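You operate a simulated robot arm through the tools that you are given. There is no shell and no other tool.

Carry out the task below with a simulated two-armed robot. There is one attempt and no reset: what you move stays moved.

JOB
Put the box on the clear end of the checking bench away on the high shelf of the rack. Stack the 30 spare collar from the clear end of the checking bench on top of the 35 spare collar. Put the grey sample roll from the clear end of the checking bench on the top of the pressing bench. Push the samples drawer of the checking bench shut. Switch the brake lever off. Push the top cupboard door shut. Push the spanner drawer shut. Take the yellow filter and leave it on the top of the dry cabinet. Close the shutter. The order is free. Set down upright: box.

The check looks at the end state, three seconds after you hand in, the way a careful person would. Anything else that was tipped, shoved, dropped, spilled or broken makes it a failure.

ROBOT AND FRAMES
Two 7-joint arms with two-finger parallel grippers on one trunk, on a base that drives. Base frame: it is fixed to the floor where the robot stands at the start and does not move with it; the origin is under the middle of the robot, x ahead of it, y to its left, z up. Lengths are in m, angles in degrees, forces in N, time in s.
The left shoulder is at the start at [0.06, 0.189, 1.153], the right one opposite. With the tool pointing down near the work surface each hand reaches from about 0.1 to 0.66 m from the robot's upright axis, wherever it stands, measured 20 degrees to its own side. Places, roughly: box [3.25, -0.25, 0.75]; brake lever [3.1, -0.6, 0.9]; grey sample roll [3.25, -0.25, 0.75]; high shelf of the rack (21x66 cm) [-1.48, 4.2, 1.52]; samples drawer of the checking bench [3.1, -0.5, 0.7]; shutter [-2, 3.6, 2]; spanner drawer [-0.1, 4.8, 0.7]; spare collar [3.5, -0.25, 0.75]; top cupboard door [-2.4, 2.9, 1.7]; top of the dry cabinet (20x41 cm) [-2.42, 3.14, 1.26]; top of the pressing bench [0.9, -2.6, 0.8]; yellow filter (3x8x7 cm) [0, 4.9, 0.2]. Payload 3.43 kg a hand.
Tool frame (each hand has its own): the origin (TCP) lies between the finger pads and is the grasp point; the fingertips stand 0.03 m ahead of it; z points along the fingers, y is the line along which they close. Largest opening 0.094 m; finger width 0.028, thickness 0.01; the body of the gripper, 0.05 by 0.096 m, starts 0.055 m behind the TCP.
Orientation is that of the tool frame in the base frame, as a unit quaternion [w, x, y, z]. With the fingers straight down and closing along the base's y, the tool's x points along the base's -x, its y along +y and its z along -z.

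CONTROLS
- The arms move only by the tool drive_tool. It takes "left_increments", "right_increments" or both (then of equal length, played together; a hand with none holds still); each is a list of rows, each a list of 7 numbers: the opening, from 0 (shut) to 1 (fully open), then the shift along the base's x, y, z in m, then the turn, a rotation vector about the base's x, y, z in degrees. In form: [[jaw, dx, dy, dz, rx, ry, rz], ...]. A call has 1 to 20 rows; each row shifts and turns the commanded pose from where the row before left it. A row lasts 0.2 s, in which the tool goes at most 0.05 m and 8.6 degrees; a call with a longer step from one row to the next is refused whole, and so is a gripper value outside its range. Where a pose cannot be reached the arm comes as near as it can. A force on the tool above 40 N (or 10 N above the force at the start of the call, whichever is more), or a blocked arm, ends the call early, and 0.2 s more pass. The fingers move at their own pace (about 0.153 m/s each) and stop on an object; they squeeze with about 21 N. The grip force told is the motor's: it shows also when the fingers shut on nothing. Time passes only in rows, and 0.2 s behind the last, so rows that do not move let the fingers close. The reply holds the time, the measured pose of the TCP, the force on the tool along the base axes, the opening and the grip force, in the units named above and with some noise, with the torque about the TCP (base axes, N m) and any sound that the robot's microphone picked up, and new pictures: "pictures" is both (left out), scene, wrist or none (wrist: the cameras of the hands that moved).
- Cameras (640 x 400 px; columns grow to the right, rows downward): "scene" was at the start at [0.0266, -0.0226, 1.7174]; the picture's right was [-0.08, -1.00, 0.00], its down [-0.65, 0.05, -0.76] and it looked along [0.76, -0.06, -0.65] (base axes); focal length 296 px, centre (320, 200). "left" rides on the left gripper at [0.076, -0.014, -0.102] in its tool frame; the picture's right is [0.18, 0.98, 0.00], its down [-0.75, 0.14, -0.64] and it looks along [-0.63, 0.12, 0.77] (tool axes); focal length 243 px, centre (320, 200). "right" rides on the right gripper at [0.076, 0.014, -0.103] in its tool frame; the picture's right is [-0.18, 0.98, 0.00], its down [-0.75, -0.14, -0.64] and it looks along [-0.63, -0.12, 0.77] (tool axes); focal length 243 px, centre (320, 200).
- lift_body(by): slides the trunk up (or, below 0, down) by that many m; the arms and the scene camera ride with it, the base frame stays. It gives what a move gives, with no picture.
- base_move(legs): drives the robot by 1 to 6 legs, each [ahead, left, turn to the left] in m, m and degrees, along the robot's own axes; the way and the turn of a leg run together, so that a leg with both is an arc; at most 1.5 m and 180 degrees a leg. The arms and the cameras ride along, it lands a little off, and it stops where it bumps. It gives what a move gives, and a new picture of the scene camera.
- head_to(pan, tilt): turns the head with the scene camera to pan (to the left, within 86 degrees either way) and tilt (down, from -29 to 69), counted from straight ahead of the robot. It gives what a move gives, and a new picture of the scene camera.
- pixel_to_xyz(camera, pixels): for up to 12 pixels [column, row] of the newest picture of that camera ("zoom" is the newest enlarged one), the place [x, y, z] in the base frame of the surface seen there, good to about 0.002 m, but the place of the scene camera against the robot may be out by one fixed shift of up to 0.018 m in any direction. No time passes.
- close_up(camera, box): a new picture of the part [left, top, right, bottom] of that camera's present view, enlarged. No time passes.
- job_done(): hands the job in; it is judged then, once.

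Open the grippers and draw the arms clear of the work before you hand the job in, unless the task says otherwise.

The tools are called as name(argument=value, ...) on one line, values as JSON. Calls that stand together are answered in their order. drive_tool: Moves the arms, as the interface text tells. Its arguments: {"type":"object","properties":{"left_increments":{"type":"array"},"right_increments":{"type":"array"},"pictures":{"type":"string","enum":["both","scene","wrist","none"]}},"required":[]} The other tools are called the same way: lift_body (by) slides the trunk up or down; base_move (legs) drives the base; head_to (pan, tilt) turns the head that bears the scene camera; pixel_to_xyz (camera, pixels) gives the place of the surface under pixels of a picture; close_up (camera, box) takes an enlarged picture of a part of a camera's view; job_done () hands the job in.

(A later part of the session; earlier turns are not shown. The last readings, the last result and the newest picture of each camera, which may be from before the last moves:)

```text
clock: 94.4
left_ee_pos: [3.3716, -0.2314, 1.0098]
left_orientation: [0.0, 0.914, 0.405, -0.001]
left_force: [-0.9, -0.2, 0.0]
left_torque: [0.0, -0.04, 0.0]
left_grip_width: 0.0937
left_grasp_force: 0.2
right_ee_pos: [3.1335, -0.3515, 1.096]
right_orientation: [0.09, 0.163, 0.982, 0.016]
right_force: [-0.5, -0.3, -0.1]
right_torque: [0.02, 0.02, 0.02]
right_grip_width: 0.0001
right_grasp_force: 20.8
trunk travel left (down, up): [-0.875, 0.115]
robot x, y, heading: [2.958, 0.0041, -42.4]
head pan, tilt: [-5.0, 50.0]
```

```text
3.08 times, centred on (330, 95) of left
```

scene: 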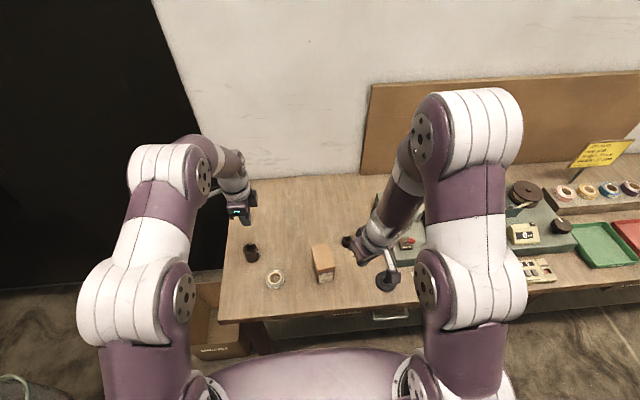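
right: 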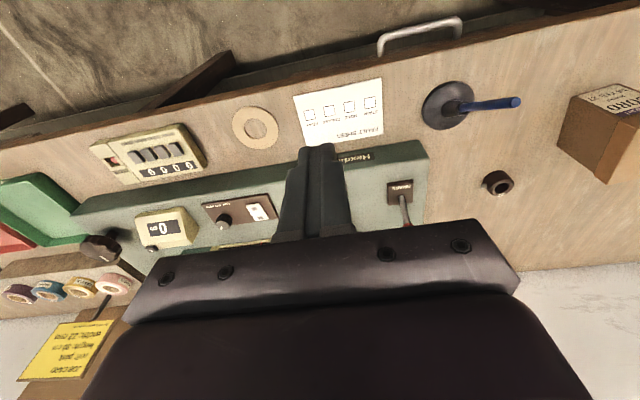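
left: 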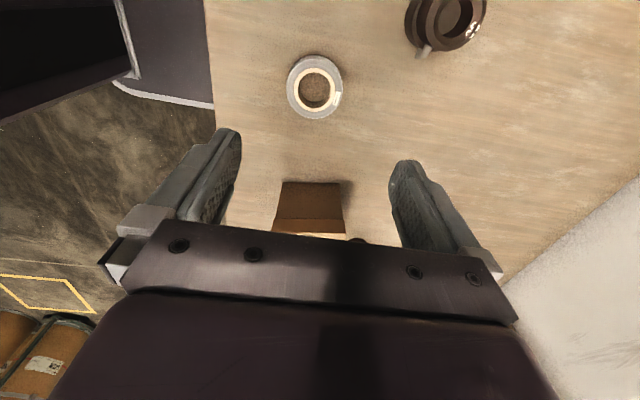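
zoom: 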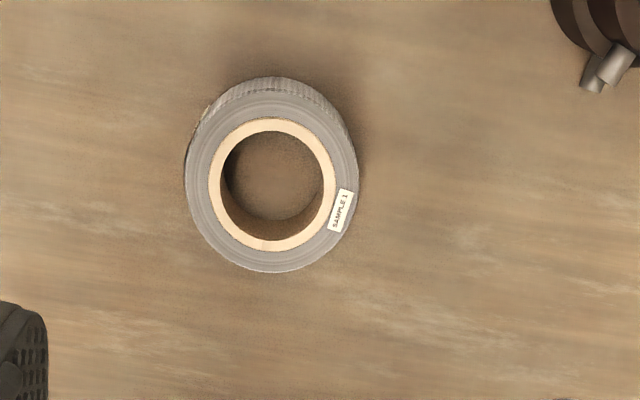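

pixel_to_xyz(camera="zoom", pixels=[[198, 190], [346, 178], [270, 105], [274, 258], [220, 130], [325, 235], [325, 125], [218, 240], [188, 190], [355, 180], [272, 268], [272, 180]])

```text
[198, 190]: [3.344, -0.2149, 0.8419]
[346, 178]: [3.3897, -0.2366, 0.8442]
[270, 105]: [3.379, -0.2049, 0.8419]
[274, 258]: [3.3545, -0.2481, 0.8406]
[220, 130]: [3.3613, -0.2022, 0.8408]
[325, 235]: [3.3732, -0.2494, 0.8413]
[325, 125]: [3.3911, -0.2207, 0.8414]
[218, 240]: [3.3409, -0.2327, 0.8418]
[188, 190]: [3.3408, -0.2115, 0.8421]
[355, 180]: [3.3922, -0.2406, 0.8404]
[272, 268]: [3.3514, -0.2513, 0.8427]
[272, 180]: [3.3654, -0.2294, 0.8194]
```

Roll centre (3.3667,-0.2262), OD 59 mm, top z 0.8415. I lower the left hand over it and grip, then lift slowly.

drive_tool(left_increments=[[1, -0.0049, 0.0052, -0.04, 0, 0, 0], [1, 0, 0, -0.04, 0, 0, 0], [1, 0, 0, -0.04, 0, 0, 0], [1, 0, 0, -0.025, 0, 0, 0], [1, 0, 0, -0.012, 0, 0, 0], [0, 0, 0, 0, 0, 0, 0], [0, 0, 0, 0, 0, 0, 0], [0, 0, 0, 0, 0, 0, 0], [0, 0, 0, 0.004, 0, 0, 0], [0, 0, 0, 0.006, 0, 0, 0], [0, 0, 0, 0.008, 0, 0, 0], [0, 0, 0, 0.01, 0, 0, 0], [0, 0, 0, 0.01, 0, 0, 0], [0, 0, 0, 0.01, 0, 0, 0]])

```text
clock: 97.4
left_ee_pos: [3.3665, -0.2252, 0.9006]
left_orientation: [0.0, 0.915, 0.404, 0.0]
left_force: [-0.4, -0.4, 0.2]
left_torque: [-0.04, -0.01, 0.0]
left_grip_width: 0.0584
left_grasp_force: 21.2
right_ee_pos: [3.1324, -0.3528, 1.0951]
right_orientation: [0.09, 0.163, 0.982, 0.016]
right_force: [0.6, 0.5, 0.5]
right_torque: [0.0, -0.03, 0.03]
right_grip_width: 0.0002
right_grasp_force: 21.6
trunk travel left (down, up): [-0.875, 0.115]
robot x, y, heading: [2.9542, 0.0052, -42.1]
head pan, tilt: [-5.0, 50.0]
```

scene: 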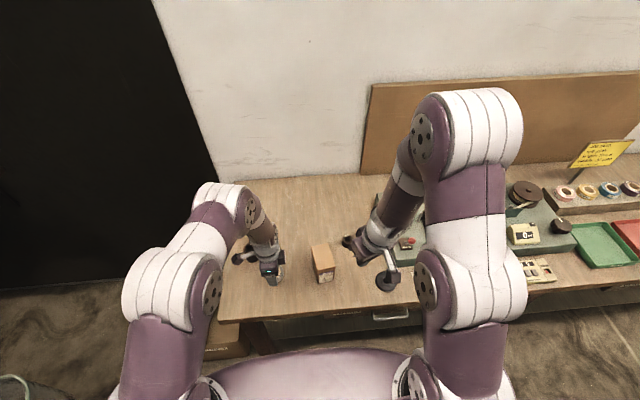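
left: 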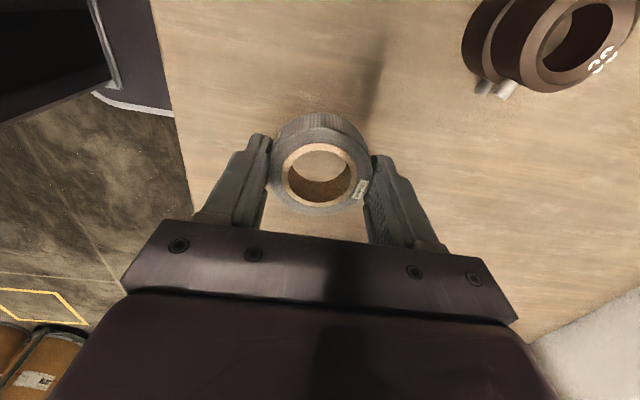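

The roll is held (58 mm). I raise it gently and move it to the left, out of the way of the box.

drive_tool(left_increments=[[0, 0, 0, 0.012, 0, 0, 0], [0, 0, 0, 0.016, 0, 0, 0], [0, 0, 0, 0.02, 0, 0, 0], [0, 0, 0, 0.02, 0, 0, 0], [0, -0.005, 0.008, 0.02, 0, 0, 0], [0, -0.008, 0.012, 0.02, 0, 0, 0], [0, -0.008, 0.015, 0.02, 0, 0, 0], [0, -0.008, 0.015, 0.02, 0, 0, 0], [0, -0.008, 0.015, 0.02, 0, 0, 0], [0, -0.008, 0.015, 0.02, 0, 0, 0], [0, -0.008, 0.015, 0.01, 0, 0, 0], [0, -0.008, 0.015, 0, 0, 0, 0], [0, 0, 0, 0, 0, 0, 0]], pictures="scene")

drive_tool(right_increments=[[1, 0, 0, 0, 0, 0, 0]], pictures="wrist")

close_up(camera="scene", box=[290, 230, 360, 300])

```text
clock: 100.2
left_ee_pos: [3.3044, -0.1143, 1.0971]
left_orientation: [0.0, 0.915, 0.404, 0.0]
left_force: [0.0, 0.0, -0.1]
left_torque: [-0.01, -0.02, 0.01]
left_grip_width: 0.0585
left_grasp_force: 21.5
right_ee_pos: [3.1338, -0.3519, 1.0942]
right_orientation: [0.089, 0.163, 0.983, 0.016]
right_force: [-0.4, 0.0, -0.2]
right_torque: [0.01, -0.01, 0.06]
right_grip_width: 0.0002
right_grasp_force: 20.9
trunk travel left (down, up): [-0.875, 0.115]
robot x, y, heading: [2.9601, 0.0054, -42.0]
head pan, tilt: [-5.0, 50.0]
```

scene: 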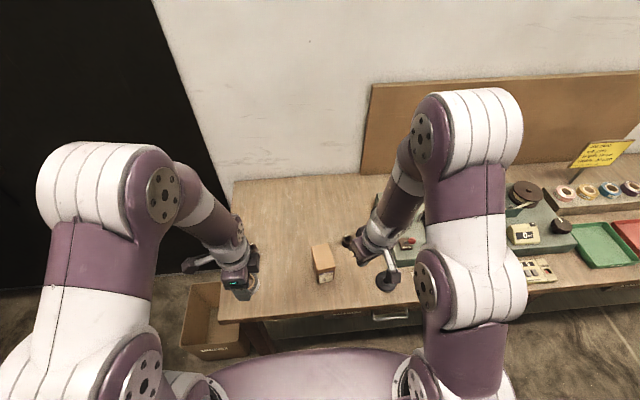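

```text
clock: 100.6
left_ee_pos: [3.3042, -0.1144, 1.0984]
left_orientation: [0.0, 0.915, 0.404, 0.0]
left_force: [-1.0, -0.1, 0.4]
left_torque: [0.01, -0.02, 0.01]
left_grip_width: 0.0583
left_grasp_force: 21.1
right_ee_pos: [3.1341, -0.3524, 1.0941]
right_orientation: [0.09, 0.163, 0.982, 0.015]
right_force: [0.7, -0.4, -0.5]
right_torque: [0.0, -0.02, 0.02]
right_grip_width: 0.094
right_grasp_force: 0.1
trunk travel left (down, up): [-0.875, 0.115]
robot x, y, heading: [2.9588, 0.0058, -42.4]
head pan, tilt: [-5.0, 50.0]
```

right: 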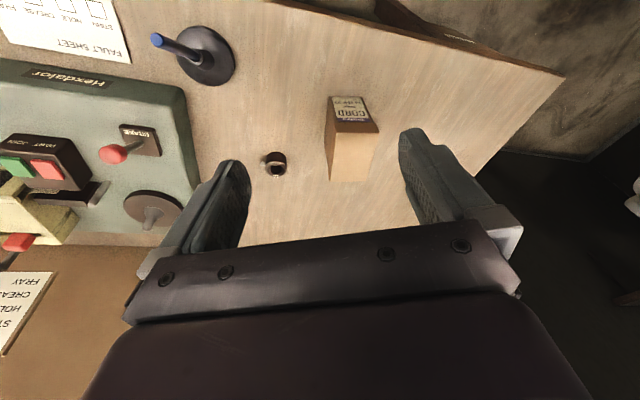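

```text
5.71 times, centred on (325, 265) of scene
```

zoom: 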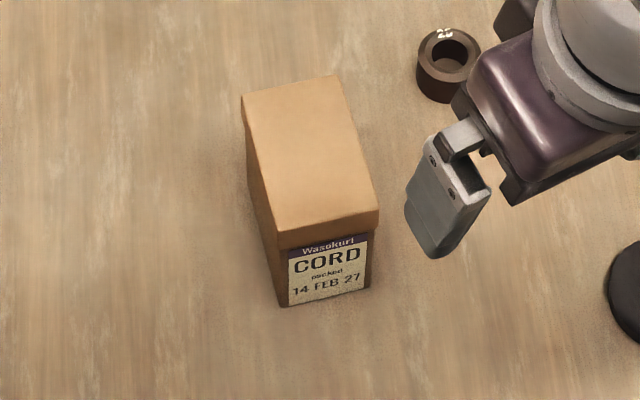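

I zoom into the right wrist view of the box to get its corners.

close_up(camera="right", box=[300, 80, 400, 200])

```text
3.33 times, centred on (350, 140) of right
```

zoom: 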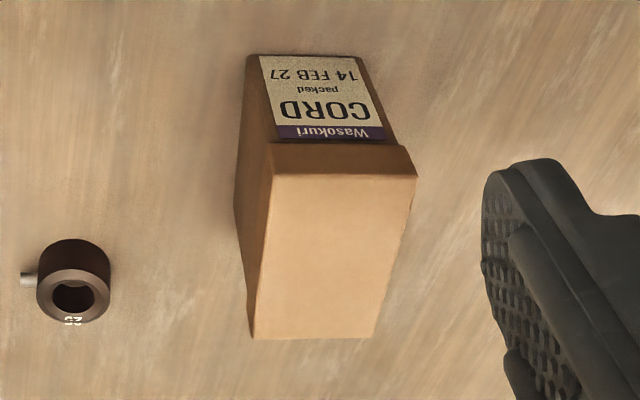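

pixel_to_xyz(camera="zoom", pixels=[[276, 178], [410, 182], [258, 332], [374, 333], [340, 250], [275, 145], [400, 147], [250, 62], [357, 62], [245, 250], [262, 130], [320, 100]])

```text
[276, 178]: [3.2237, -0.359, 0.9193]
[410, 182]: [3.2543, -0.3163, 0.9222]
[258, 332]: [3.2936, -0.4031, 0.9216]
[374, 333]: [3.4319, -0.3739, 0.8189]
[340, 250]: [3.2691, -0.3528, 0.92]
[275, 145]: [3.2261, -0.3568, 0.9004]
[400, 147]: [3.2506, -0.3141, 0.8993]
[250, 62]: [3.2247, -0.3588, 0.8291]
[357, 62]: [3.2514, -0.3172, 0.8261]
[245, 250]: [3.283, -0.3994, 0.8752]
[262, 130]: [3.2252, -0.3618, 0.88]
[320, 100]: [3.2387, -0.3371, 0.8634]
```

Box: top corners give centre ≈(3.273,-0.359), heading about -34°, 5.5 cm wide, 8.5 cm deep, 10 cm tall. I tilt the right hand 45° forward with heading -34° and place it above the box at z≈1.03.

drive_tool(right_increments=[[1, 0.0256, 0, -0.013, -3.7, -6.02, -3.18], [1, 0.0256, 0, -0.013, -3.7, -6.02, -3.18], [1, 0.0256, 0, -0.013, -3.7, -6.02, -3.18], [1, 0.0256, 0, -0.013, -3.7, -6.02, -3.18], [1, 0.0256, -0.001, -0.012, -3.7, -6.02, -3.18], [1, 0, 0, 0, 0, 0, 0]])

```text
clock: 102.0
left_ee_pos: [3.305, -0.1154, 1.0961]
left_orientation: [0.0, 0.914, 0.405, 0.001]
left_force: [-0.5, -0.3, 0.7]
left_torque: [0.01, 0.0, -0.02]
left_grip_width: 0.0581
left_grasp_force: 21.0
right_ee_pos: [3.2024, -0.3952, 1.0431]
right_orientation: [0.346, 0.254, 0.9, -0.075]
right_force: [0.2, -0.2, 0.5]
right_torque: [0.0, -0.05, 0.0]
right_grip_width: 0.0942
right_grasp_force: 0.2
right hand out of reach, approached as far as the arm can: row 3, 4, 5
trunk travel left (down, up): [-0.875, 0.115]
robot x, y, heading: [2.9575, 0.0005, -42.4]
head pan, tilt: [-5.0, 50.0]
```

scene: 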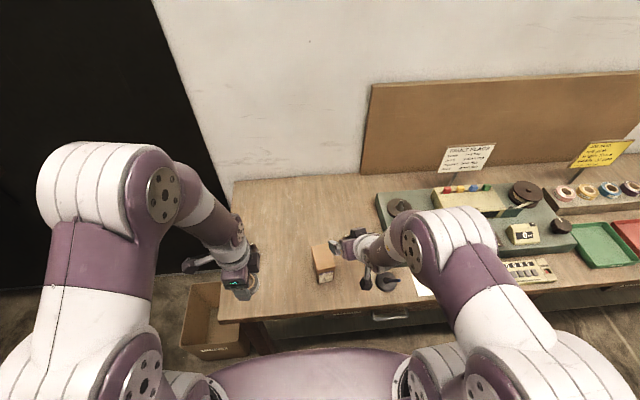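
right: 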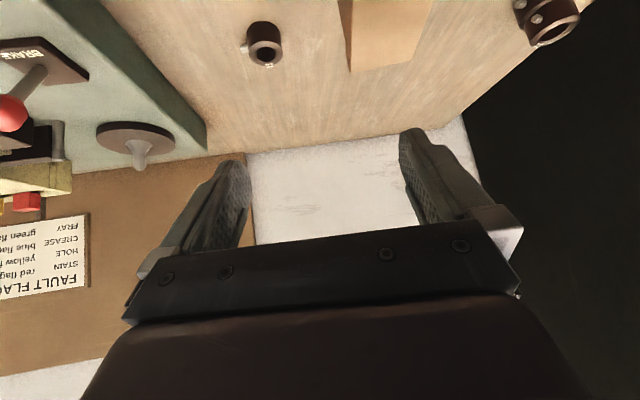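

The arm approached only to (3.20,-0.395). I command a slight descent (still above the box) to see if the pose becomes reachable.

drive_tool(right_increments=[[1, 0, 0, -0.015, 0, 0, 0], [1, 0, 0, -0.015, 0, 0, 0], [1, 0, 0, 0, 0, 0, 0]])

```text
clock: 102.8
left_ee_pos: [3.3037, -0.1136, 1.0975]
left_orientation: [0.0, 0.915, 0.404, 0.0]
left_force: [0.3, -0.2, -0.2]
left_torque: [0.0, 0.01, -0.02]
left_grip_width: 0.0581
left_grasp_force: 20.9
right_ee_pos: [3.1995, -0.4013, 1.0153]
right_orientation: [0.347, 0.255, 0.9, -0.076]
right_force: [0.0, -0.2, -0.9]
right_torque: [0.01, -0.02, 0.0]
right_grip_width: 0.0941
right_grasp_force: 0.2
right hand out of reach, approached as far as the arm can: row 1, 2
trunk travel left (down, up): [-0.875, 0.115]
robot x, y, heading: [2.9616, 0.006, -42.3]
head pan, tilt: [-5.0, 50.0]
```

scene: 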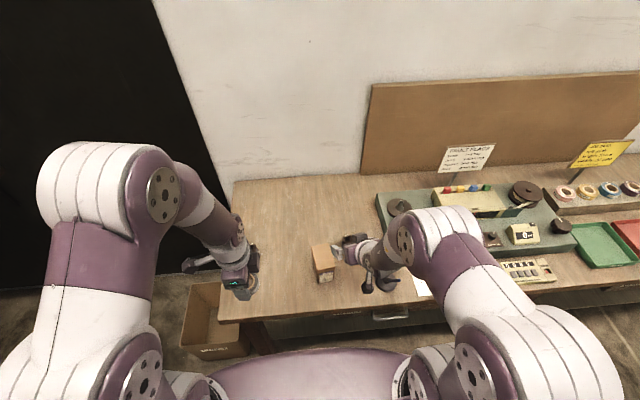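
right: 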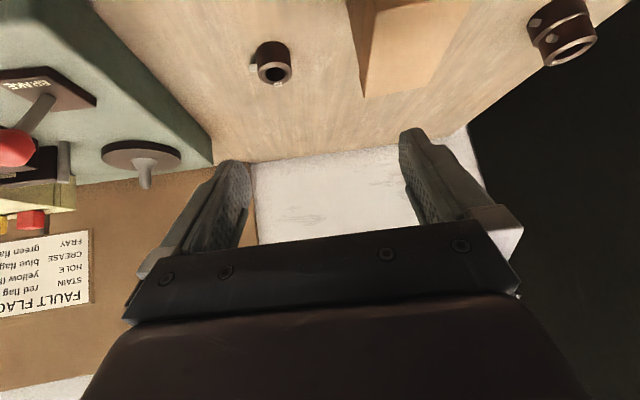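

The right hand can't go farther inward here; turning the base 10° left brings the box more to the right hand's side. I do that (hands are well above everything).

base_move(legs=[[0, 0, 10]])

drive_tool(right_increments=[[1, 0, 0, 0.01, 0, 0, 0], [1, 0, 0, 0, 0, 0, 0]], pictures="wrist")

```text
clock: 103.9
left_ee_pos: [3.3194, -0.053, 1.0964]
left_orientation: [0.0, 0.875, 0.484, 0.0]
left_force: [-0.4, 0.4, 0.2]
left_torque: [0.0, -0.03, 0.0]
left_grip_width: 0.0581
left_grasp_force: 21.3
right_ee_pos: [3.2667, -0.3539, 1.0149]
right_orientation: [0.351, 0.176, 0.919, -0.045]
right_force: [-0.3, 0.0, 0.9]
right_torque: [0.04, -0.02, -0.02]
right_grip_width: 0.0941
right_grasp_force: 0.1
trunk travel left (down, up): [-0.875, 0.115]
robot x, y, heading: [2.958, 0.0012, -32.4]
head pan, tilt: [-5.0, 50.0]
```

scene: 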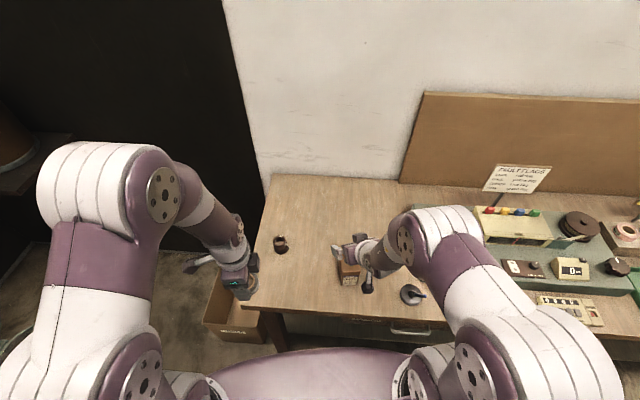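

```text
clock: 104.5
left_ee_pos: [3.3196, -0.0521, 1.0961]
left_orientation: [0.0, 0.875, 0.484, 0.0]
left_force: [-1.1, 0.0, 0.3]
left_torque: [-0.01, 0.0, -0.02]
left_grip_width: 0.0579
left_grasp_force: 21.1
right_ee_pos: [3.2661, -0.3544, 1.0239]
right_orientation: [0.351, 0.175, 0.919, -0.045]
right_force: [0.6, 0.1, -0.3]
right_torque: [-0.03, -0.03, 0.0]
right_grip_width: 0.0941
right_grasp_force: 0.0
trunk travel left (down, up): [-0.875, 0.115]
robot x, y, heading: [2.9538, 0.0059, -32.1]
head pan, tilt: [-5.0, 50.0]
```

right: 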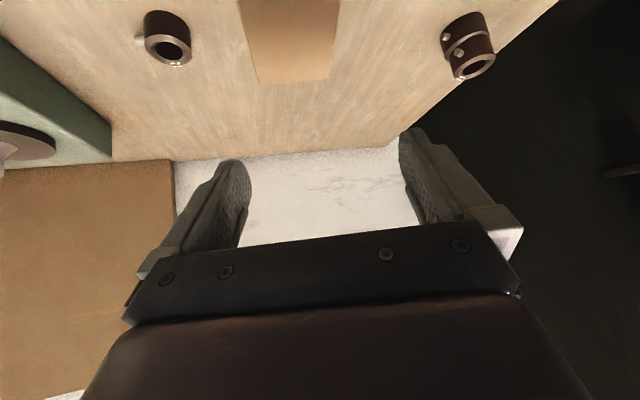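

The hand now sits over the box. I correct the yaw to -34° (rotation vector (-3.7,-2.2,-13.4)).

drive_tool(right_increments=[[1, -0.002, 0.0005, 0, -1.85, -1.09, -6.68], [1, -0.002, 0.0005, 0, -1.85, -1.09, -6.68], [1, 0, 0, 0, 0, 0, 0]], pictures="wrist")

```text
clock: 105.3
left_ee_pos: [3.3197, -0.0521, 1.0977]
left_orientation: [0.0, 0.876, 0.482, 0.0]
left_force: [-0.7, 0.5, -0.4]
left_torque: [-0.03, 0.03, -0.03]
left_grip_width: 0.0583
left_grasp_force: 21.6
right_ee_pos: [3.2201, -0.4107, 1.0225]
right_orientation: [0.364, 0.242, 0.896, -0.084]
right_force: [0.8, 0.1, 0.1]
right_torque: [0.01, 0.03, 0.0]
right_grip_width: 0.094
right_grasp_force: 0.0
right hand out of reach, approached as far as the arm can: row 1, 2
trunk travel left (down, up): [-0.875, 0.115]
robot x, y, heading: [2.9555, 0.0041, -32.3]
head pan, tilt: [-5.0, 50.0]
```

right: 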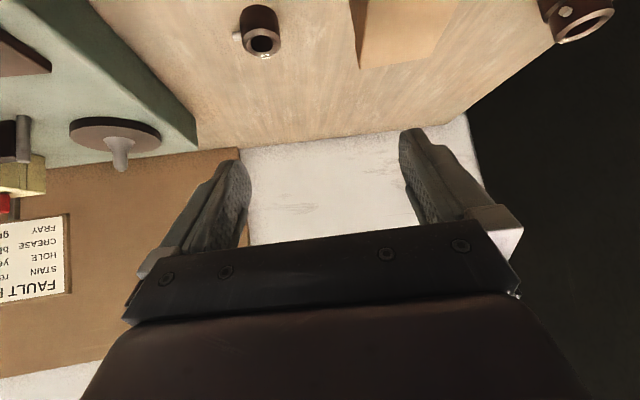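

Negative yaw is limited (wrist roll joint at its stop) while positive yaw was free. Since the gripper is symmetric, I roll the hand ~+180° the other way about its own axis, staying above the box.

drive_tool(right_increments=[[1, 0, 0, 0.01, -5.0, 3.35, 6.05], [1, 0, 0, 0.01, -5.0, 3.35, 6.05], [1, 0, 0, 0, -5.0, 3.35, 6.05], [1, 0, 0, 0, -5.0, 3.35, 6.05], [1, 0, 0, 0, -5.0, 3.35, 6.05], [1, 0, 0, 0, -5.0, 3.35, 6.05], [1, 0, 0, 0, -5.0, 3.35, 6.05], [1, 0, 0, 0, -5.0, 3.35, 6.05], [1, 0, 0, 0, -5.0, 3.35, 6.05], [1, 0, 0, 0, -5.0, 3.35, 6.05]])

```text
clock: 107.5
left_ee_pos: [3.3193, -0.0524, 1.0956]
left_orientation: [0.0, 0.875, 0.483, 0.0]
left_force: [-0.7, 0.4, -0.9]
left_torque: [0.03, -0.01, -0.03]
left_grip_width: 0.0582
left_grasp_force: 21.1
right_ee_pos: [3.2609, -0.4576, 1.1107]
right_orientation: [0.169, -0.385, 0.858, -0.294]
right_force: [0.0, -0.2, -0.8]
right_torque: [0.03, 0.0, 0.01]
right_grip_width: 0.0941
right_grasp_force: 0.0
right hand out of reach, approached as far as the arm can: row 1, 2, 3, 4, 5, 6, 7, 8, 10
trunk travel left (down, up): [-0.875, 0.115]
robot x, y, heading: [2.9601, 0.0055, -32.1]
head pan, tilt: [-5.0, 50.0]
```

scene: 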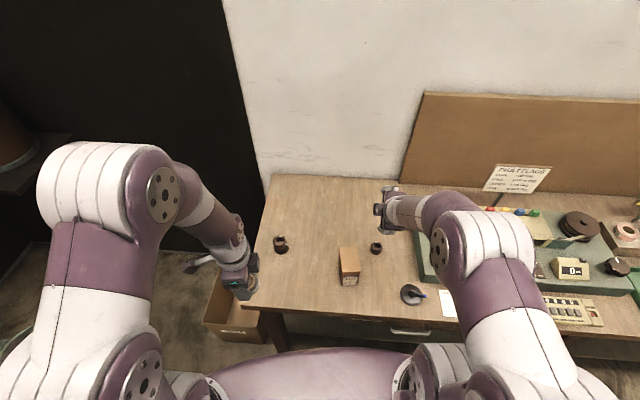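
right: 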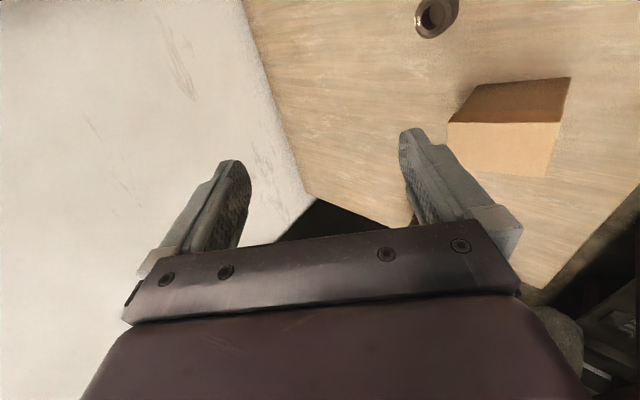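

The right arm stays awkward; I'll do the manipulation with the left arm and try resetting the right arm in free space. First I back the base away from the bench.

base_move(legs=[[-0.5, 0, 0]])

```text
clock: 110.4
left_ee_pos: [2.8974, 0.214, 1.0975]
left_orientation: [0.001, 0.875, 0.484, 0.0]
left_force: [-0.2, 0.2, 0.1]
left_torque: [0.01, 0.03, 0.02]
left_grip_width: 0.0584
left_grasp_force: 21.1
right_ee_pos: [2.8406, -0.1914, 1.1102]
right_orientation: [0.171, -0.384, 0.858, -0.293]
right_force: [-0.1, 0.8, 0.0]
right_torque: [0.02, -0.01, 0.03]
right_grip_width: 0.0942
right_grasp_force: 0.1
trunk travel left (down, up): [-0.875, 0.115]
robot x, y, heading: [2.5378, 0.2701, -32.3]
head pan, tilt: [-5.0, 50.0]
```

scene: 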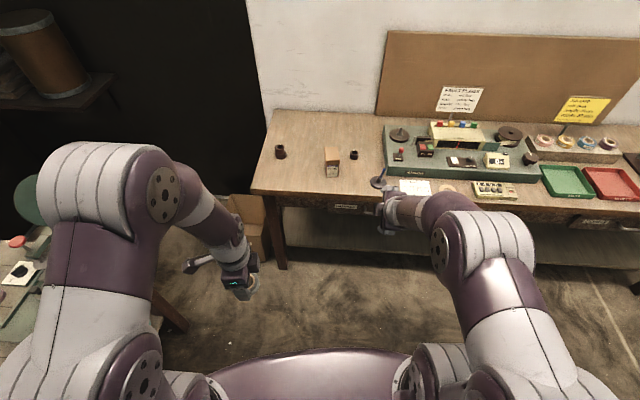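

I now try resetting the right arm to its tool-down start orientation in free space (about 88° turn).

drive_tool(right_increments=[[1, -0.004, 0.005, 0, 3.79, 0.956, -7.0], [1, -0.004, 0.005, 0, 3.79, 0.956, -7.0], [1, -0.004, 0.005, 0, 3.79, 0.956, -7.0], [1, -0.004, 0.005, 0, 3.79, 0.956, -7.0], [1, -0.004, 0.005, 0, 3.79, 0.956, -7.0], [1, -0.004, 0.005, 0, 3.79, 0.956, -7.0], [1, -0.004, 0.005, 0, 3.79, 0.956, -7.0], [1, -0.004, 0.005, 0, 3.79, 0.956, -7.0], [1, -0.004, 0.005, 0, 3.79, 0.956, -7.0], [1, -0.004, 0.005, 0, 3.79, 0.956, -7.0], [1, -0.004, 0.005, 0, 3.79, 0.956, -7.0], [1, 0, 0, 0, 0, 0, 0]])

```text
clock: 113.0
left_ee_pos: [2.8987, 0.2148, 1.0968]
left_orientation: [0.0, 0.876, 0.483, 0.0]
left_force: [0.7, 0.4, -0.4]
left_torque: [-0.01, 0.02, -0.02]
left_grip_width: 0.058
left_grasp_force: 21.3
right_ee_pos: [2.6993, -0.1037, 1.0333]
right_orientation: [0.001, 0.277, 0.961, -0.001]
right_force: [0.6, -0.1, -0.3]
right_torque: [0.04, -0.01, 0.01]
right_grip_width: 0.0941
right_grasp_force: 0.1
right hand out of reach, approached as far as the arm can: row 8, 9, 10, 11
trunk travel left (down, up): [-0.875, 0.115]
robot x, y, heading: [2.5376, 0.2712, -32.2]
head pan, tilt: [-5.0, 50.0]
```

scene: 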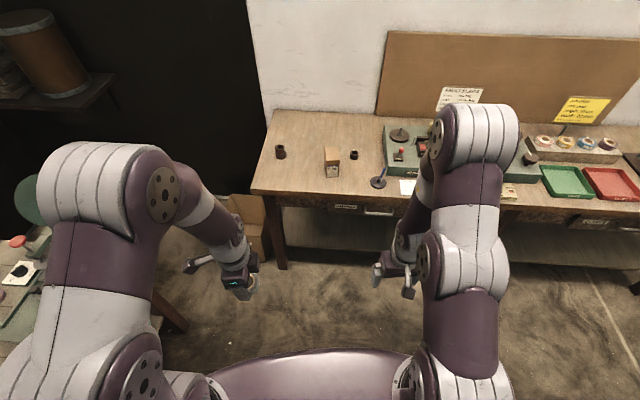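
right: 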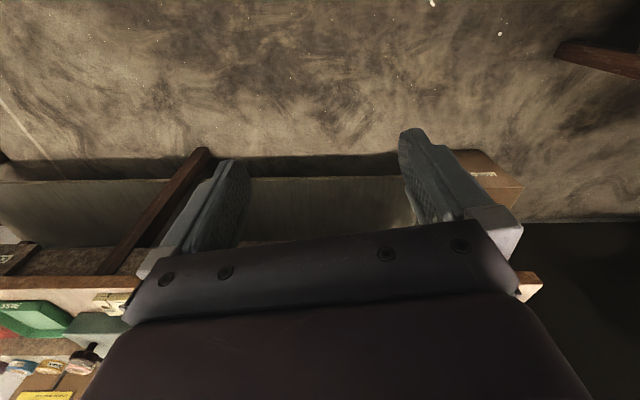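

The right arm's wrist is flipped (forearm hanging, wrist at its straight limit). I try unflipping: align the command with the measured pose and yaw -170° while hanging straight down in free space.

drive_tool(right_increments=[[1, -0.035, 0.011, -0.026, 0, 0, 0], [1, -0.035, 0.011, -0.026, 0, 0, 0], [1, -0.028, 0.011, -0.026, 0, 0, 0], [1, 0, 0, 0, 0, 0, -8], [1, 0, 0, 0, 0, 0, -8], [1, 0, 0, 0, 0, 0, -8], [1, 0, 0, 0, 0, 0, -8], [1, 0, 0, 0, 0, 0, -8], [1, 0, 0, 0, 0, 0, -8], [1, 0, 0, 0, 0, 0, -8], [1, 0, 0, 0, 0, 0, -8], [1, 0, 0, 0, 0, 0, -8], [1, 0, 0, 0, 0, 0, -8]])

```text
clock: 115.8
left_ee_pos: [2.898, 0.2137, 1.097]
left_orientation: [0.0, 0.876, 0.483, 0.0]
left_force: [0.6, 0.3, -0.4]
left_torque: [-0.01, 0.0, 0.0]
left_grip_width: 0.0584
left_grasp_force: 20.7
right_ee_pos: [2.677, -0.1275, 0.9767]
right_orientation: [0.02, 0.829, 0.558, 0.032]
right_force: [0.1, -0.2, 0.0]
right_torque: [0.02, -0.02, 0.01]
right_grip_width: 0.0939
right_grasp_force: 0.0
right hand out of reach, approached as far as the arm can: row 1, 2, 3, 4, 9, 10, 11, 12, 13
trunk travel left (down, up): [-0.875, 0.115]
robot x, y, heading: [2.5312, 0.2704, -32.3]
head pan, tilt: [-5.0, 50.0]
```

scene: 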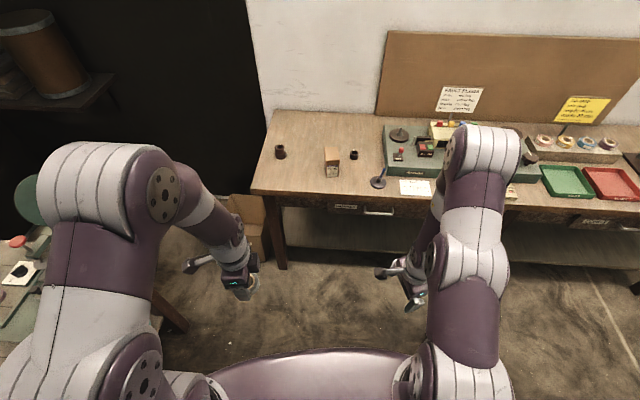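
right: 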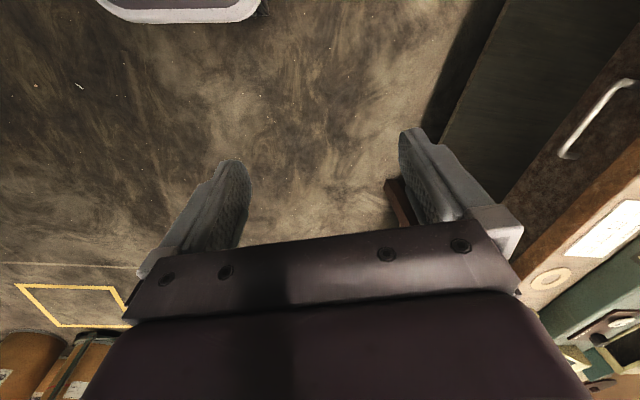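

Yaw moved by -80° with little deviation. I continue another -88°.

drive_tool(right_increments=[[1, 0, 0, 0, 0, 0, -8], [1, 0, 0, 0, 0, 0, -8], [1, 0, 0, 0, 0, 0, -8], [1, 0, 0, 0, 0, 0, -8], [1, 0, 0, 0, 0, 0, -8], [1, 0, 0, 0, 0, 0, -8], [1, 0, 0, 0, 0, 0, -8], [1, 0, 0, 0, 0, 0, -8], [1, 0, 0, 0, 0, 0, -8], [1, 0, 0, 0, 0, 0, -8], [1, 0, 0, 0, 0, 0, -8], [1, 0, 0, 0, 0, 0, 0]])

```text
clock: 118.4
left_ee_pos: [2.8968, 0.2132, 1.097]
left_orientation: [0.0, 0.876, 0.483, 0.001]
left_force: [0.8, -0.7, 0.2]
left_torque: [-0.01, -0.02, 0.01]
left_grip_width: 0.0582
left_grasp_force: 21.2
right_ee_pos: [2.6816, -0.155, 1.037]
right_orientation: [0.023, 0.992, -0.121, 0.01]
right_force: [0.4, -0.4, 0.2]
right_torque: [-0.04, 0.03, 0.0]
right_grip_width: 0.0941
right_grasp_force: 0.1
right hand out of reach, approached as far as the arm can: row 1, 2, 3, 4, 5, 6, 7, 8
trunk travel left (down, up): [-0.875, 0.115]
robot x, y, heading: [2.5353, 0.2695, -32.3]
head pan, tilt: [-5.0, 50.0]
```

scene: 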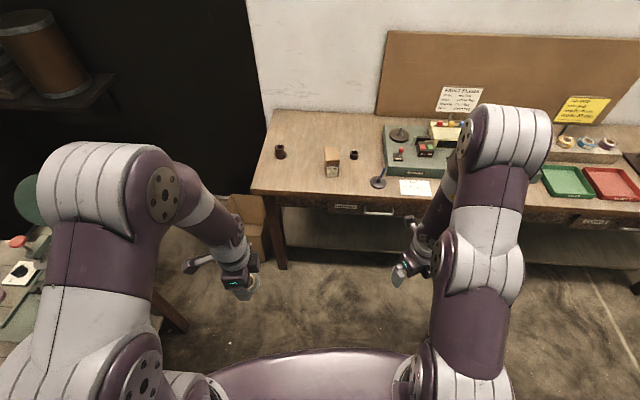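
right: 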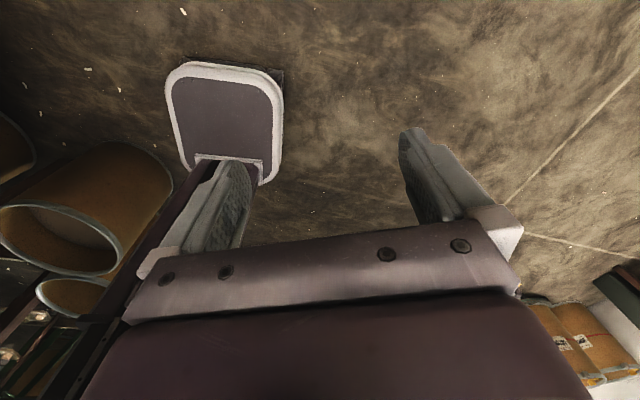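

The last rows weren't flagged: the pose is reached. I test moving the hand outward and up.

drive_tool(right_increments=[[1, 0.034, -0.0214, 0.01, 0, 0, 0], [1, 0.034, -0.0214, 0.02, 0, 0, 0], [1, 0.034, -0.0214, 0.02, 0, 0, 0], [1, 0.034, -0.0214, 0.02, 0, 0, 0], [1, 0, 0, 0, 0, 0, 0]], pictures="scene")

```text
clock: 119.6
left_ee_pos: [2.8961, 0.2136, 1.0971]
left_orientation: [0.0, 0.875, 0.483, 0.0]
left_force: [-0.4, -0.7, -0.5]
left_torque: [0.01, 0.01, 0.0]
left_grip_width: 0.0585
left_grasp_force: 21.0
right_ee_pos: [2.7348, -0.1657, 1.0185]
right_orientation: [0.025, 0.992, -0.12, 0.008]
right_force: [0.1, -0.4, 0.1]
right_torque: [-0.03, 0.01, -0.02]
right_grip_width: 0.0938
right_grasp_force: 0.0
right hand out of reach, approached as far as the arm can: row 1, 2, 3, 4
trunk travel left (down, up): [-0.875, 0.115]
robot x, y, heading: [2.5372, 0.2679, -32.1]
head pan, tilt: [-5.0, 50.0]
```

scene: 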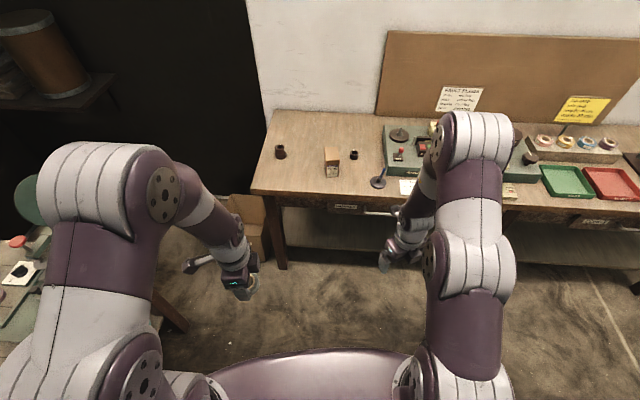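

I leave the right arm parked and carry the roll (left hand) to the pressing bench: turn to face it (heading ≈ -132°) and drive 2.4 m.

base_move(legs=[[0, 0, -99.5], [1.1, 0.2, 0], [1.1, 0.15, 0]])

head_to(pan=0, tilt=40)

```text
clock: 134.8
left_ee_pos: [1.2315, -1.9683, 1.0972]
left_orientation: [0.001, 0.937, -0.349, 0.001]
left_force: [-0.2, 0.3, 0.6]
left_torque: [0.02, 0.0, -0.01]
left_grip_width: 0.0583
left_grasp_force: 20.7
right_ee_pos: [0.8826, -1.7485, 1.0175]
right_orientation: [-0.023, -0.555, 0.831, 0.013]
right_force: [0.5, -0.3, 0.6]
right_torque: [0.04, -0.01, 0.04]
right_grip_width: 0.0939
right_grasp_force: 0.0
trunk travel left (down, up): [-0.875, 0.115]
robot x, y, heading: [1.3427, -1.6178, -130.9]
head pan, tilt: [-5.0, 50.0]
```

scene: 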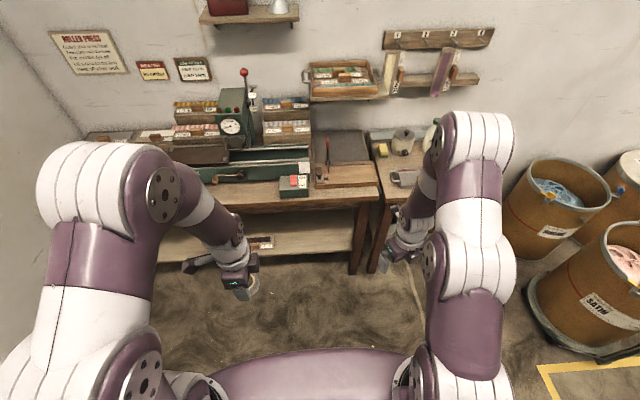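

```text
clock: 135.5
left_ee_pos: [1.2311, -1.9671, 1.0967]
left_orientation: [0.0, 0.937, -0.349, 0.0]
left_force: [0.3, 0.4, 0.0]
left_torque: [-0.02, 0.01, 0.02]
left_grip_width: 0.058
left_grasp_force: 20.7
right_ee_pos: [0.8805, -1.7486, 1.0183]
right_orientation: [-0.022, -0.555, 0.831, 0.013]
right_force: [0.0, 0.4, -1.2]
right_torque: [0.04, -0.02, -0.01]
right_grip_width: 0.094
right_grasp_force: 0.0
trunk travel left (down, up): [-0.875, 0.115]
robot x, y, heading: [1.3434, -1.6186, -131.0]
head pan, tilt: [0.0, 40.0]
```

scene: 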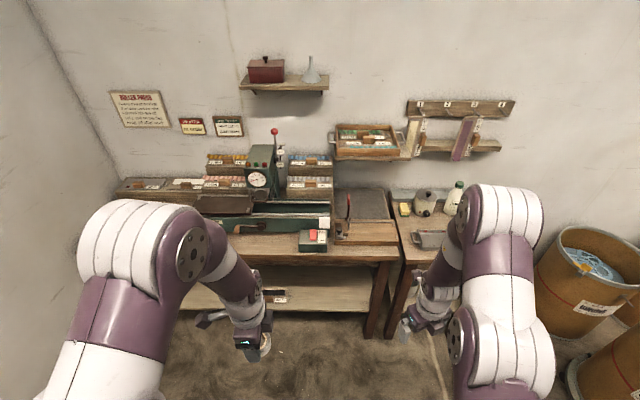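

I zoom on the pressing bench top to find a free spot.

close_up(camera="scene", box=[110, 160, 430, 340])

close_up(camera="scene", box=[220, 180, 410, 300])

pixel_to_xyz(camera="scene", pixels=[[370, 230], [345, 245], [300, 250], [260, 245], [330, 205], [360, 205], [270, 235], [395, 258], [395, 245], [300, 260], [312, 237], [380, 215]])

```text
2.00 times, centred on (270, 250) of scene
```

zoom: 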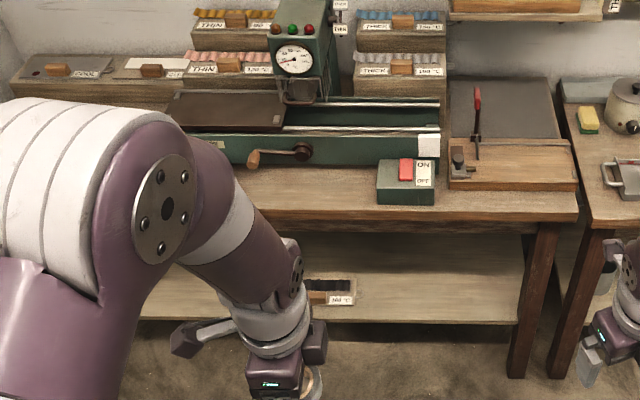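

```text
3.33 times, centred on (315, 240) of scene
```

zoom: 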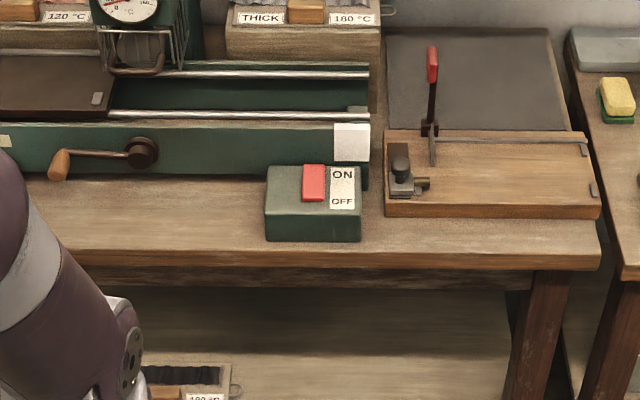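

```text
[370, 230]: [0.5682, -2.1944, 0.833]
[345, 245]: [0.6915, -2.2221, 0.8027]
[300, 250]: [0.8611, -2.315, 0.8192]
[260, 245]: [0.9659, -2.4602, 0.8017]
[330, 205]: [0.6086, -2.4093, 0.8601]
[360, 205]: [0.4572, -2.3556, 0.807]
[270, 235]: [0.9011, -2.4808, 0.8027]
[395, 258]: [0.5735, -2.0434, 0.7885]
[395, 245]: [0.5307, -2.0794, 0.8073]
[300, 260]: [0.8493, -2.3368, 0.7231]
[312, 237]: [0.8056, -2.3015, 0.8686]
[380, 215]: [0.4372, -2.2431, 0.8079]
```

Free wood lies left of the green ON/OFF box in front of the press (zoom1 (300,190)). I measure its limits: press foot, crank, box side, front edge.

pixel_to_xyz(camera="zoom", pixels=[[265, 235], [265, 200], [150, 180], [230, 183], [60, 165], [140, 155], [150, 245], [250, 250], [200, 215], [100, 200], [60, 200], [240, 195]])

```text
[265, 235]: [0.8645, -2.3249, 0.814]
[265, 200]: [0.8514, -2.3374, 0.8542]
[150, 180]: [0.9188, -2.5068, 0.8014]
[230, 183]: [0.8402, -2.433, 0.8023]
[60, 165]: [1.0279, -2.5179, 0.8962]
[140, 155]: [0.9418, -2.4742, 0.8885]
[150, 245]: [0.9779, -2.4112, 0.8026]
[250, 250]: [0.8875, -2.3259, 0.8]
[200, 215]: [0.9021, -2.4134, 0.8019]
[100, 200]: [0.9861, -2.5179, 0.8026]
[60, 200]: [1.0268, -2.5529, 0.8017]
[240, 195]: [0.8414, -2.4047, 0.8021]
```

The free wood patch is n≈2.20–2.33, t≈-1.15…-1.26 (around base (0.89,-2.41)), left of the ON/OFF box. I drive 0.38 m ahead, and turn the left hand back by +90° so its fingers close along the bench.

base_move(legs=[[0.38, 0, 0]])

drive_tool(left_increments=[[0, 0, 0, 0, 0, 0, 8.2], [0, 0, 0, 0, 0, 0, 8.2], [0, 0, 0, 0, 0, 0, 8.2], [0, 0, 0, 0, 0, 0, 8.2], [0, 0, 0, 0, 0, 0, 8.2], [0, 0, 0, 0, 0, 0, 8.2], [0, 0, 0, 0, 0, 0, 8.2], [0, 0, 0, 0, 0, 0, 8.2], [0, 0, 0, 0, 0, 0, 8.2], [0, 0, 0, 0, 0, 0, 8.2], [0, 0, 0, 0, 0, 0, 8.0], [0, 0, 0, 0, 0, 0, 0]])

```text
clock: 137.9
left_ee_pos: [0.9819, -2.2525, 1.097]
left_orientation: [0.0, 0.936, -0.351, 0.001]
left_force: [0.1, 0.2, -0.3]
left_torque: [0.03, -0.04, -0.02]
left_grip_width: 0.0584
left_grasp_force: 20.6
right_ee_pos: [0.6327, -2.0318, 1.0177]
right_orientation: [-0.023, -0.553, 0.833, 0.013]
right_force: [-0.2, 0.0, -0.1]
right_torque: [0.03, 0.01, -0.02]
right_grip_width: 0.094
right_grasp_force: 0.1
trunk travel left (down, up): [-0.875, 0.115]
robot x, y, heading: [1.0965, -1.8996, -130.9]
head pan, tilt: [0.0, 40.0]
```

scene: 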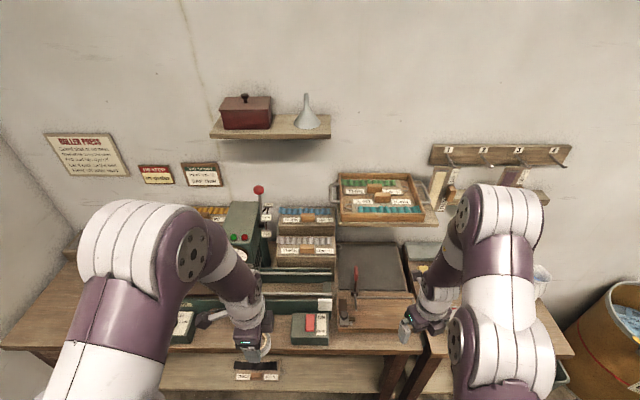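

```text
clock: 140.5
left_ee_pos: [0.981, -2.2518, 1.0962]
left_orientation: [-0.001, 0.91, 0.415, 0.0]
left_force: [0.1, -0.2, 0.0]
left_torque: [-0.04, 0.0, 0.03]
left_grip_width: 0.0582
left_grasp_force: 21.5
right_ee_pos: [0.632, -2.0327, 1.018]
right_orientation: [-0.023, -0.553, 0.832, 0.013]
right_force: [0.9, -0.9, 0.2]
right_torque: [0.02, 0.01, 0.01]
right_grip_width: 0.094
right_grasp_force: 0.1
trunk travel left (down, up): [-0.875, 0.115]
robot x, y, heading: [1.0898, -1.9033, -131.4]
head pan, tilt: [0.0, 40.0]
```

scene: 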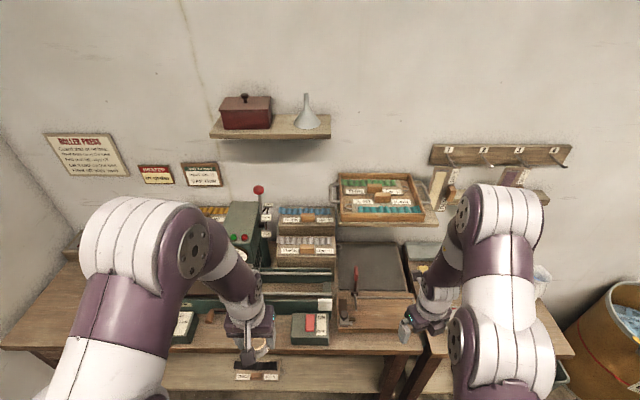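
left: 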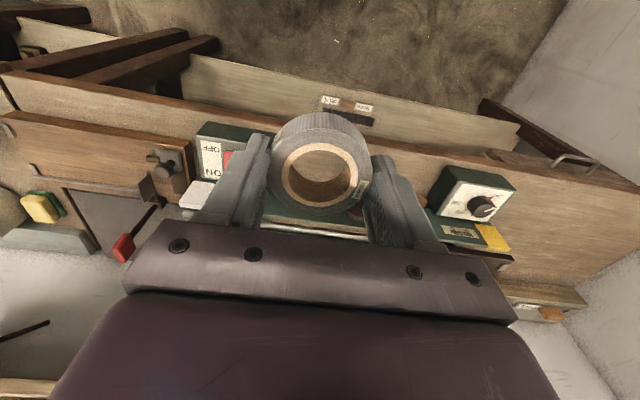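

I measure the strip with the left wrist camera: ON/OFF box edge, the crank (px (418,203)), the wood strip, front edge.

pixel_to_xyz(camera="left", pixels=[[250, 128], [262, 140], [418, 203], [400, 165], [400, 150], [420, 175], [240, 118], [385, 140], [450, 180], [330, 230], [290, 215], [395, 185]])

close_up(camera="left", box=[180, 80, 540, 270])

```text
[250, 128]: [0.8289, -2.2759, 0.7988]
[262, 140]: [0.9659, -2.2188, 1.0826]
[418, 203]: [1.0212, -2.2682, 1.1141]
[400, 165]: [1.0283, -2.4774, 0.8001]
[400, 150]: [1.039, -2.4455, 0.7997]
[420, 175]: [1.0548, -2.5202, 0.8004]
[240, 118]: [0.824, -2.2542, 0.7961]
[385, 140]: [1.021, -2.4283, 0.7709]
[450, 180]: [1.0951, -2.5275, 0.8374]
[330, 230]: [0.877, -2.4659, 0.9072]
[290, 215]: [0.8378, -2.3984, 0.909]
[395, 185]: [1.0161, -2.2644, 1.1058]
```

```text
1.78 times, centred on (360, 175) of left
```

zoom: 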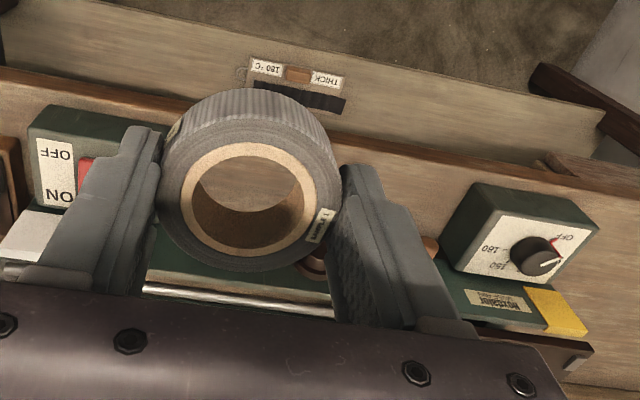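

Target for the roll centre ≈(0.898,-2.406), bench z≈0.80. I move over it slowly at the present height.

drive_tool(left_increments=[[0, -0.006, -0.011, 0, 0, 0, 0], [0, -0.0096, -0.0179, 0, 0, 0, 0], [0, -0.0096, -0.0179, 0, 0, 0, 0], [0, -0.0096, -0.0179, 0, 0, 0, 0], [0, -0.0096, -0.0179, 0, 0, 0, 0], [0, -0.0096, -0.0179, 0, 0, 0, 0], [0, -0.0096, -0.0179, 0, 0, 0, 0], [0, -0.0096, -0.0179, 0, 0, 0, 0], [0, -0.0098, -0.0177, 0, 0, 0, 0], [0, 0, 0, 0, 0, 0, 0]])

close_up(camera="left", box=[160, 20, 520, 250])

```text
clock: 142.7
left_ee_pos: [0.8987, -2.4069, 1.0968]
left_orientation: [0.0, 0.91, 0.414, 0.0]
left_force: [-0.6, 0.9, -0.4]
left_torque: [0.0, -0.01, -0.01]
left_grip_width: 0.0583
left_grasp_force: 21.6
right_ee_pos: [0.6333, -2.0332, 1.0182]
right_orientation: [-0.023, -0.553, 0.833, 0.013]
right_force: [0.3, 0.1, 0.6]
right_torque: [0.0, 0.01, -0.01]
right_grip_width: 0.0939
right_grasp_force: 0.0
trunk travel left (down, up): [-0.875, 0.115]
robot x, y, heading: [1.0928, -1.9051, -131.2]
head pan, tilt: [0.0, 40.0]
```

scene: 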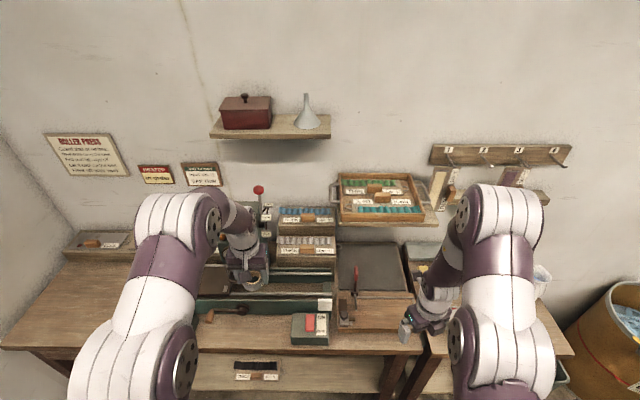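
left: 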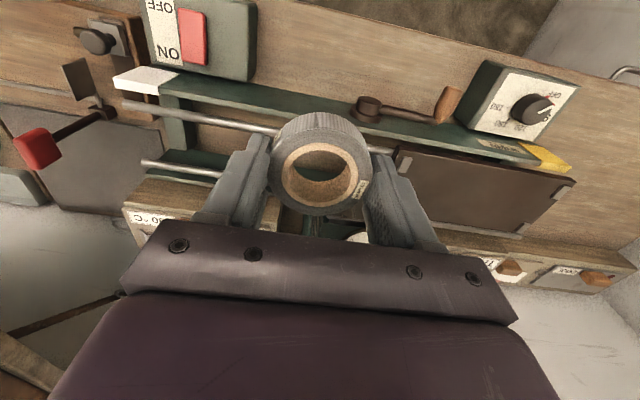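

```text
1.74 times, centred on (340, 135) of left
```

zoom: 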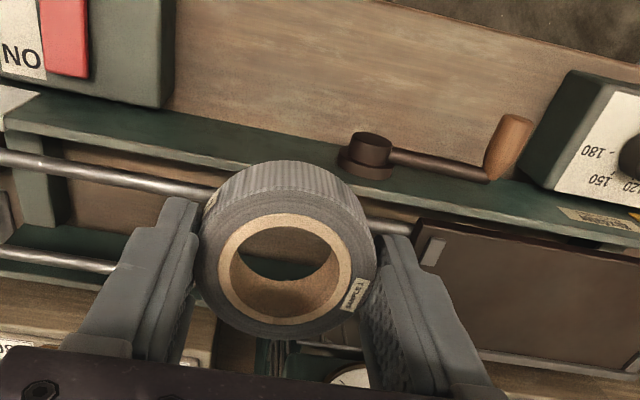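

The point under the TCP, px (320,67), is on the wood strip between the ON/OFF box (edge x≈257) and the crank hub (x≈360). I verify the coordinates around it.

pixel_to_xyz(camera="left", pixels=[[320, 67], [300, 67], [340, 67], [320, 90], [320, 100], [320, 40], [320, 25], [258, 70], [250, 30], [368, 105], [380, 118], [345, 95]])

```text
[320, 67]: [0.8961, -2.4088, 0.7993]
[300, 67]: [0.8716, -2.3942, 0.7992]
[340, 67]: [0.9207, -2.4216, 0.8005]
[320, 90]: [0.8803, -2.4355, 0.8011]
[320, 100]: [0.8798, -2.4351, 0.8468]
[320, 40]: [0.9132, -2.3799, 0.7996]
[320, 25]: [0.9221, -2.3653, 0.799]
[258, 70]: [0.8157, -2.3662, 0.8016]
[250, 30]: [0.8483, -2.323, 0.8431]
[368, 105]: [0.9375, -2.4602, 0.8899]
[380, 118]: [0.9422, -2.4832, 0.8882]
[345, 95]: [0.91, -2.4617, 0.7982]
```

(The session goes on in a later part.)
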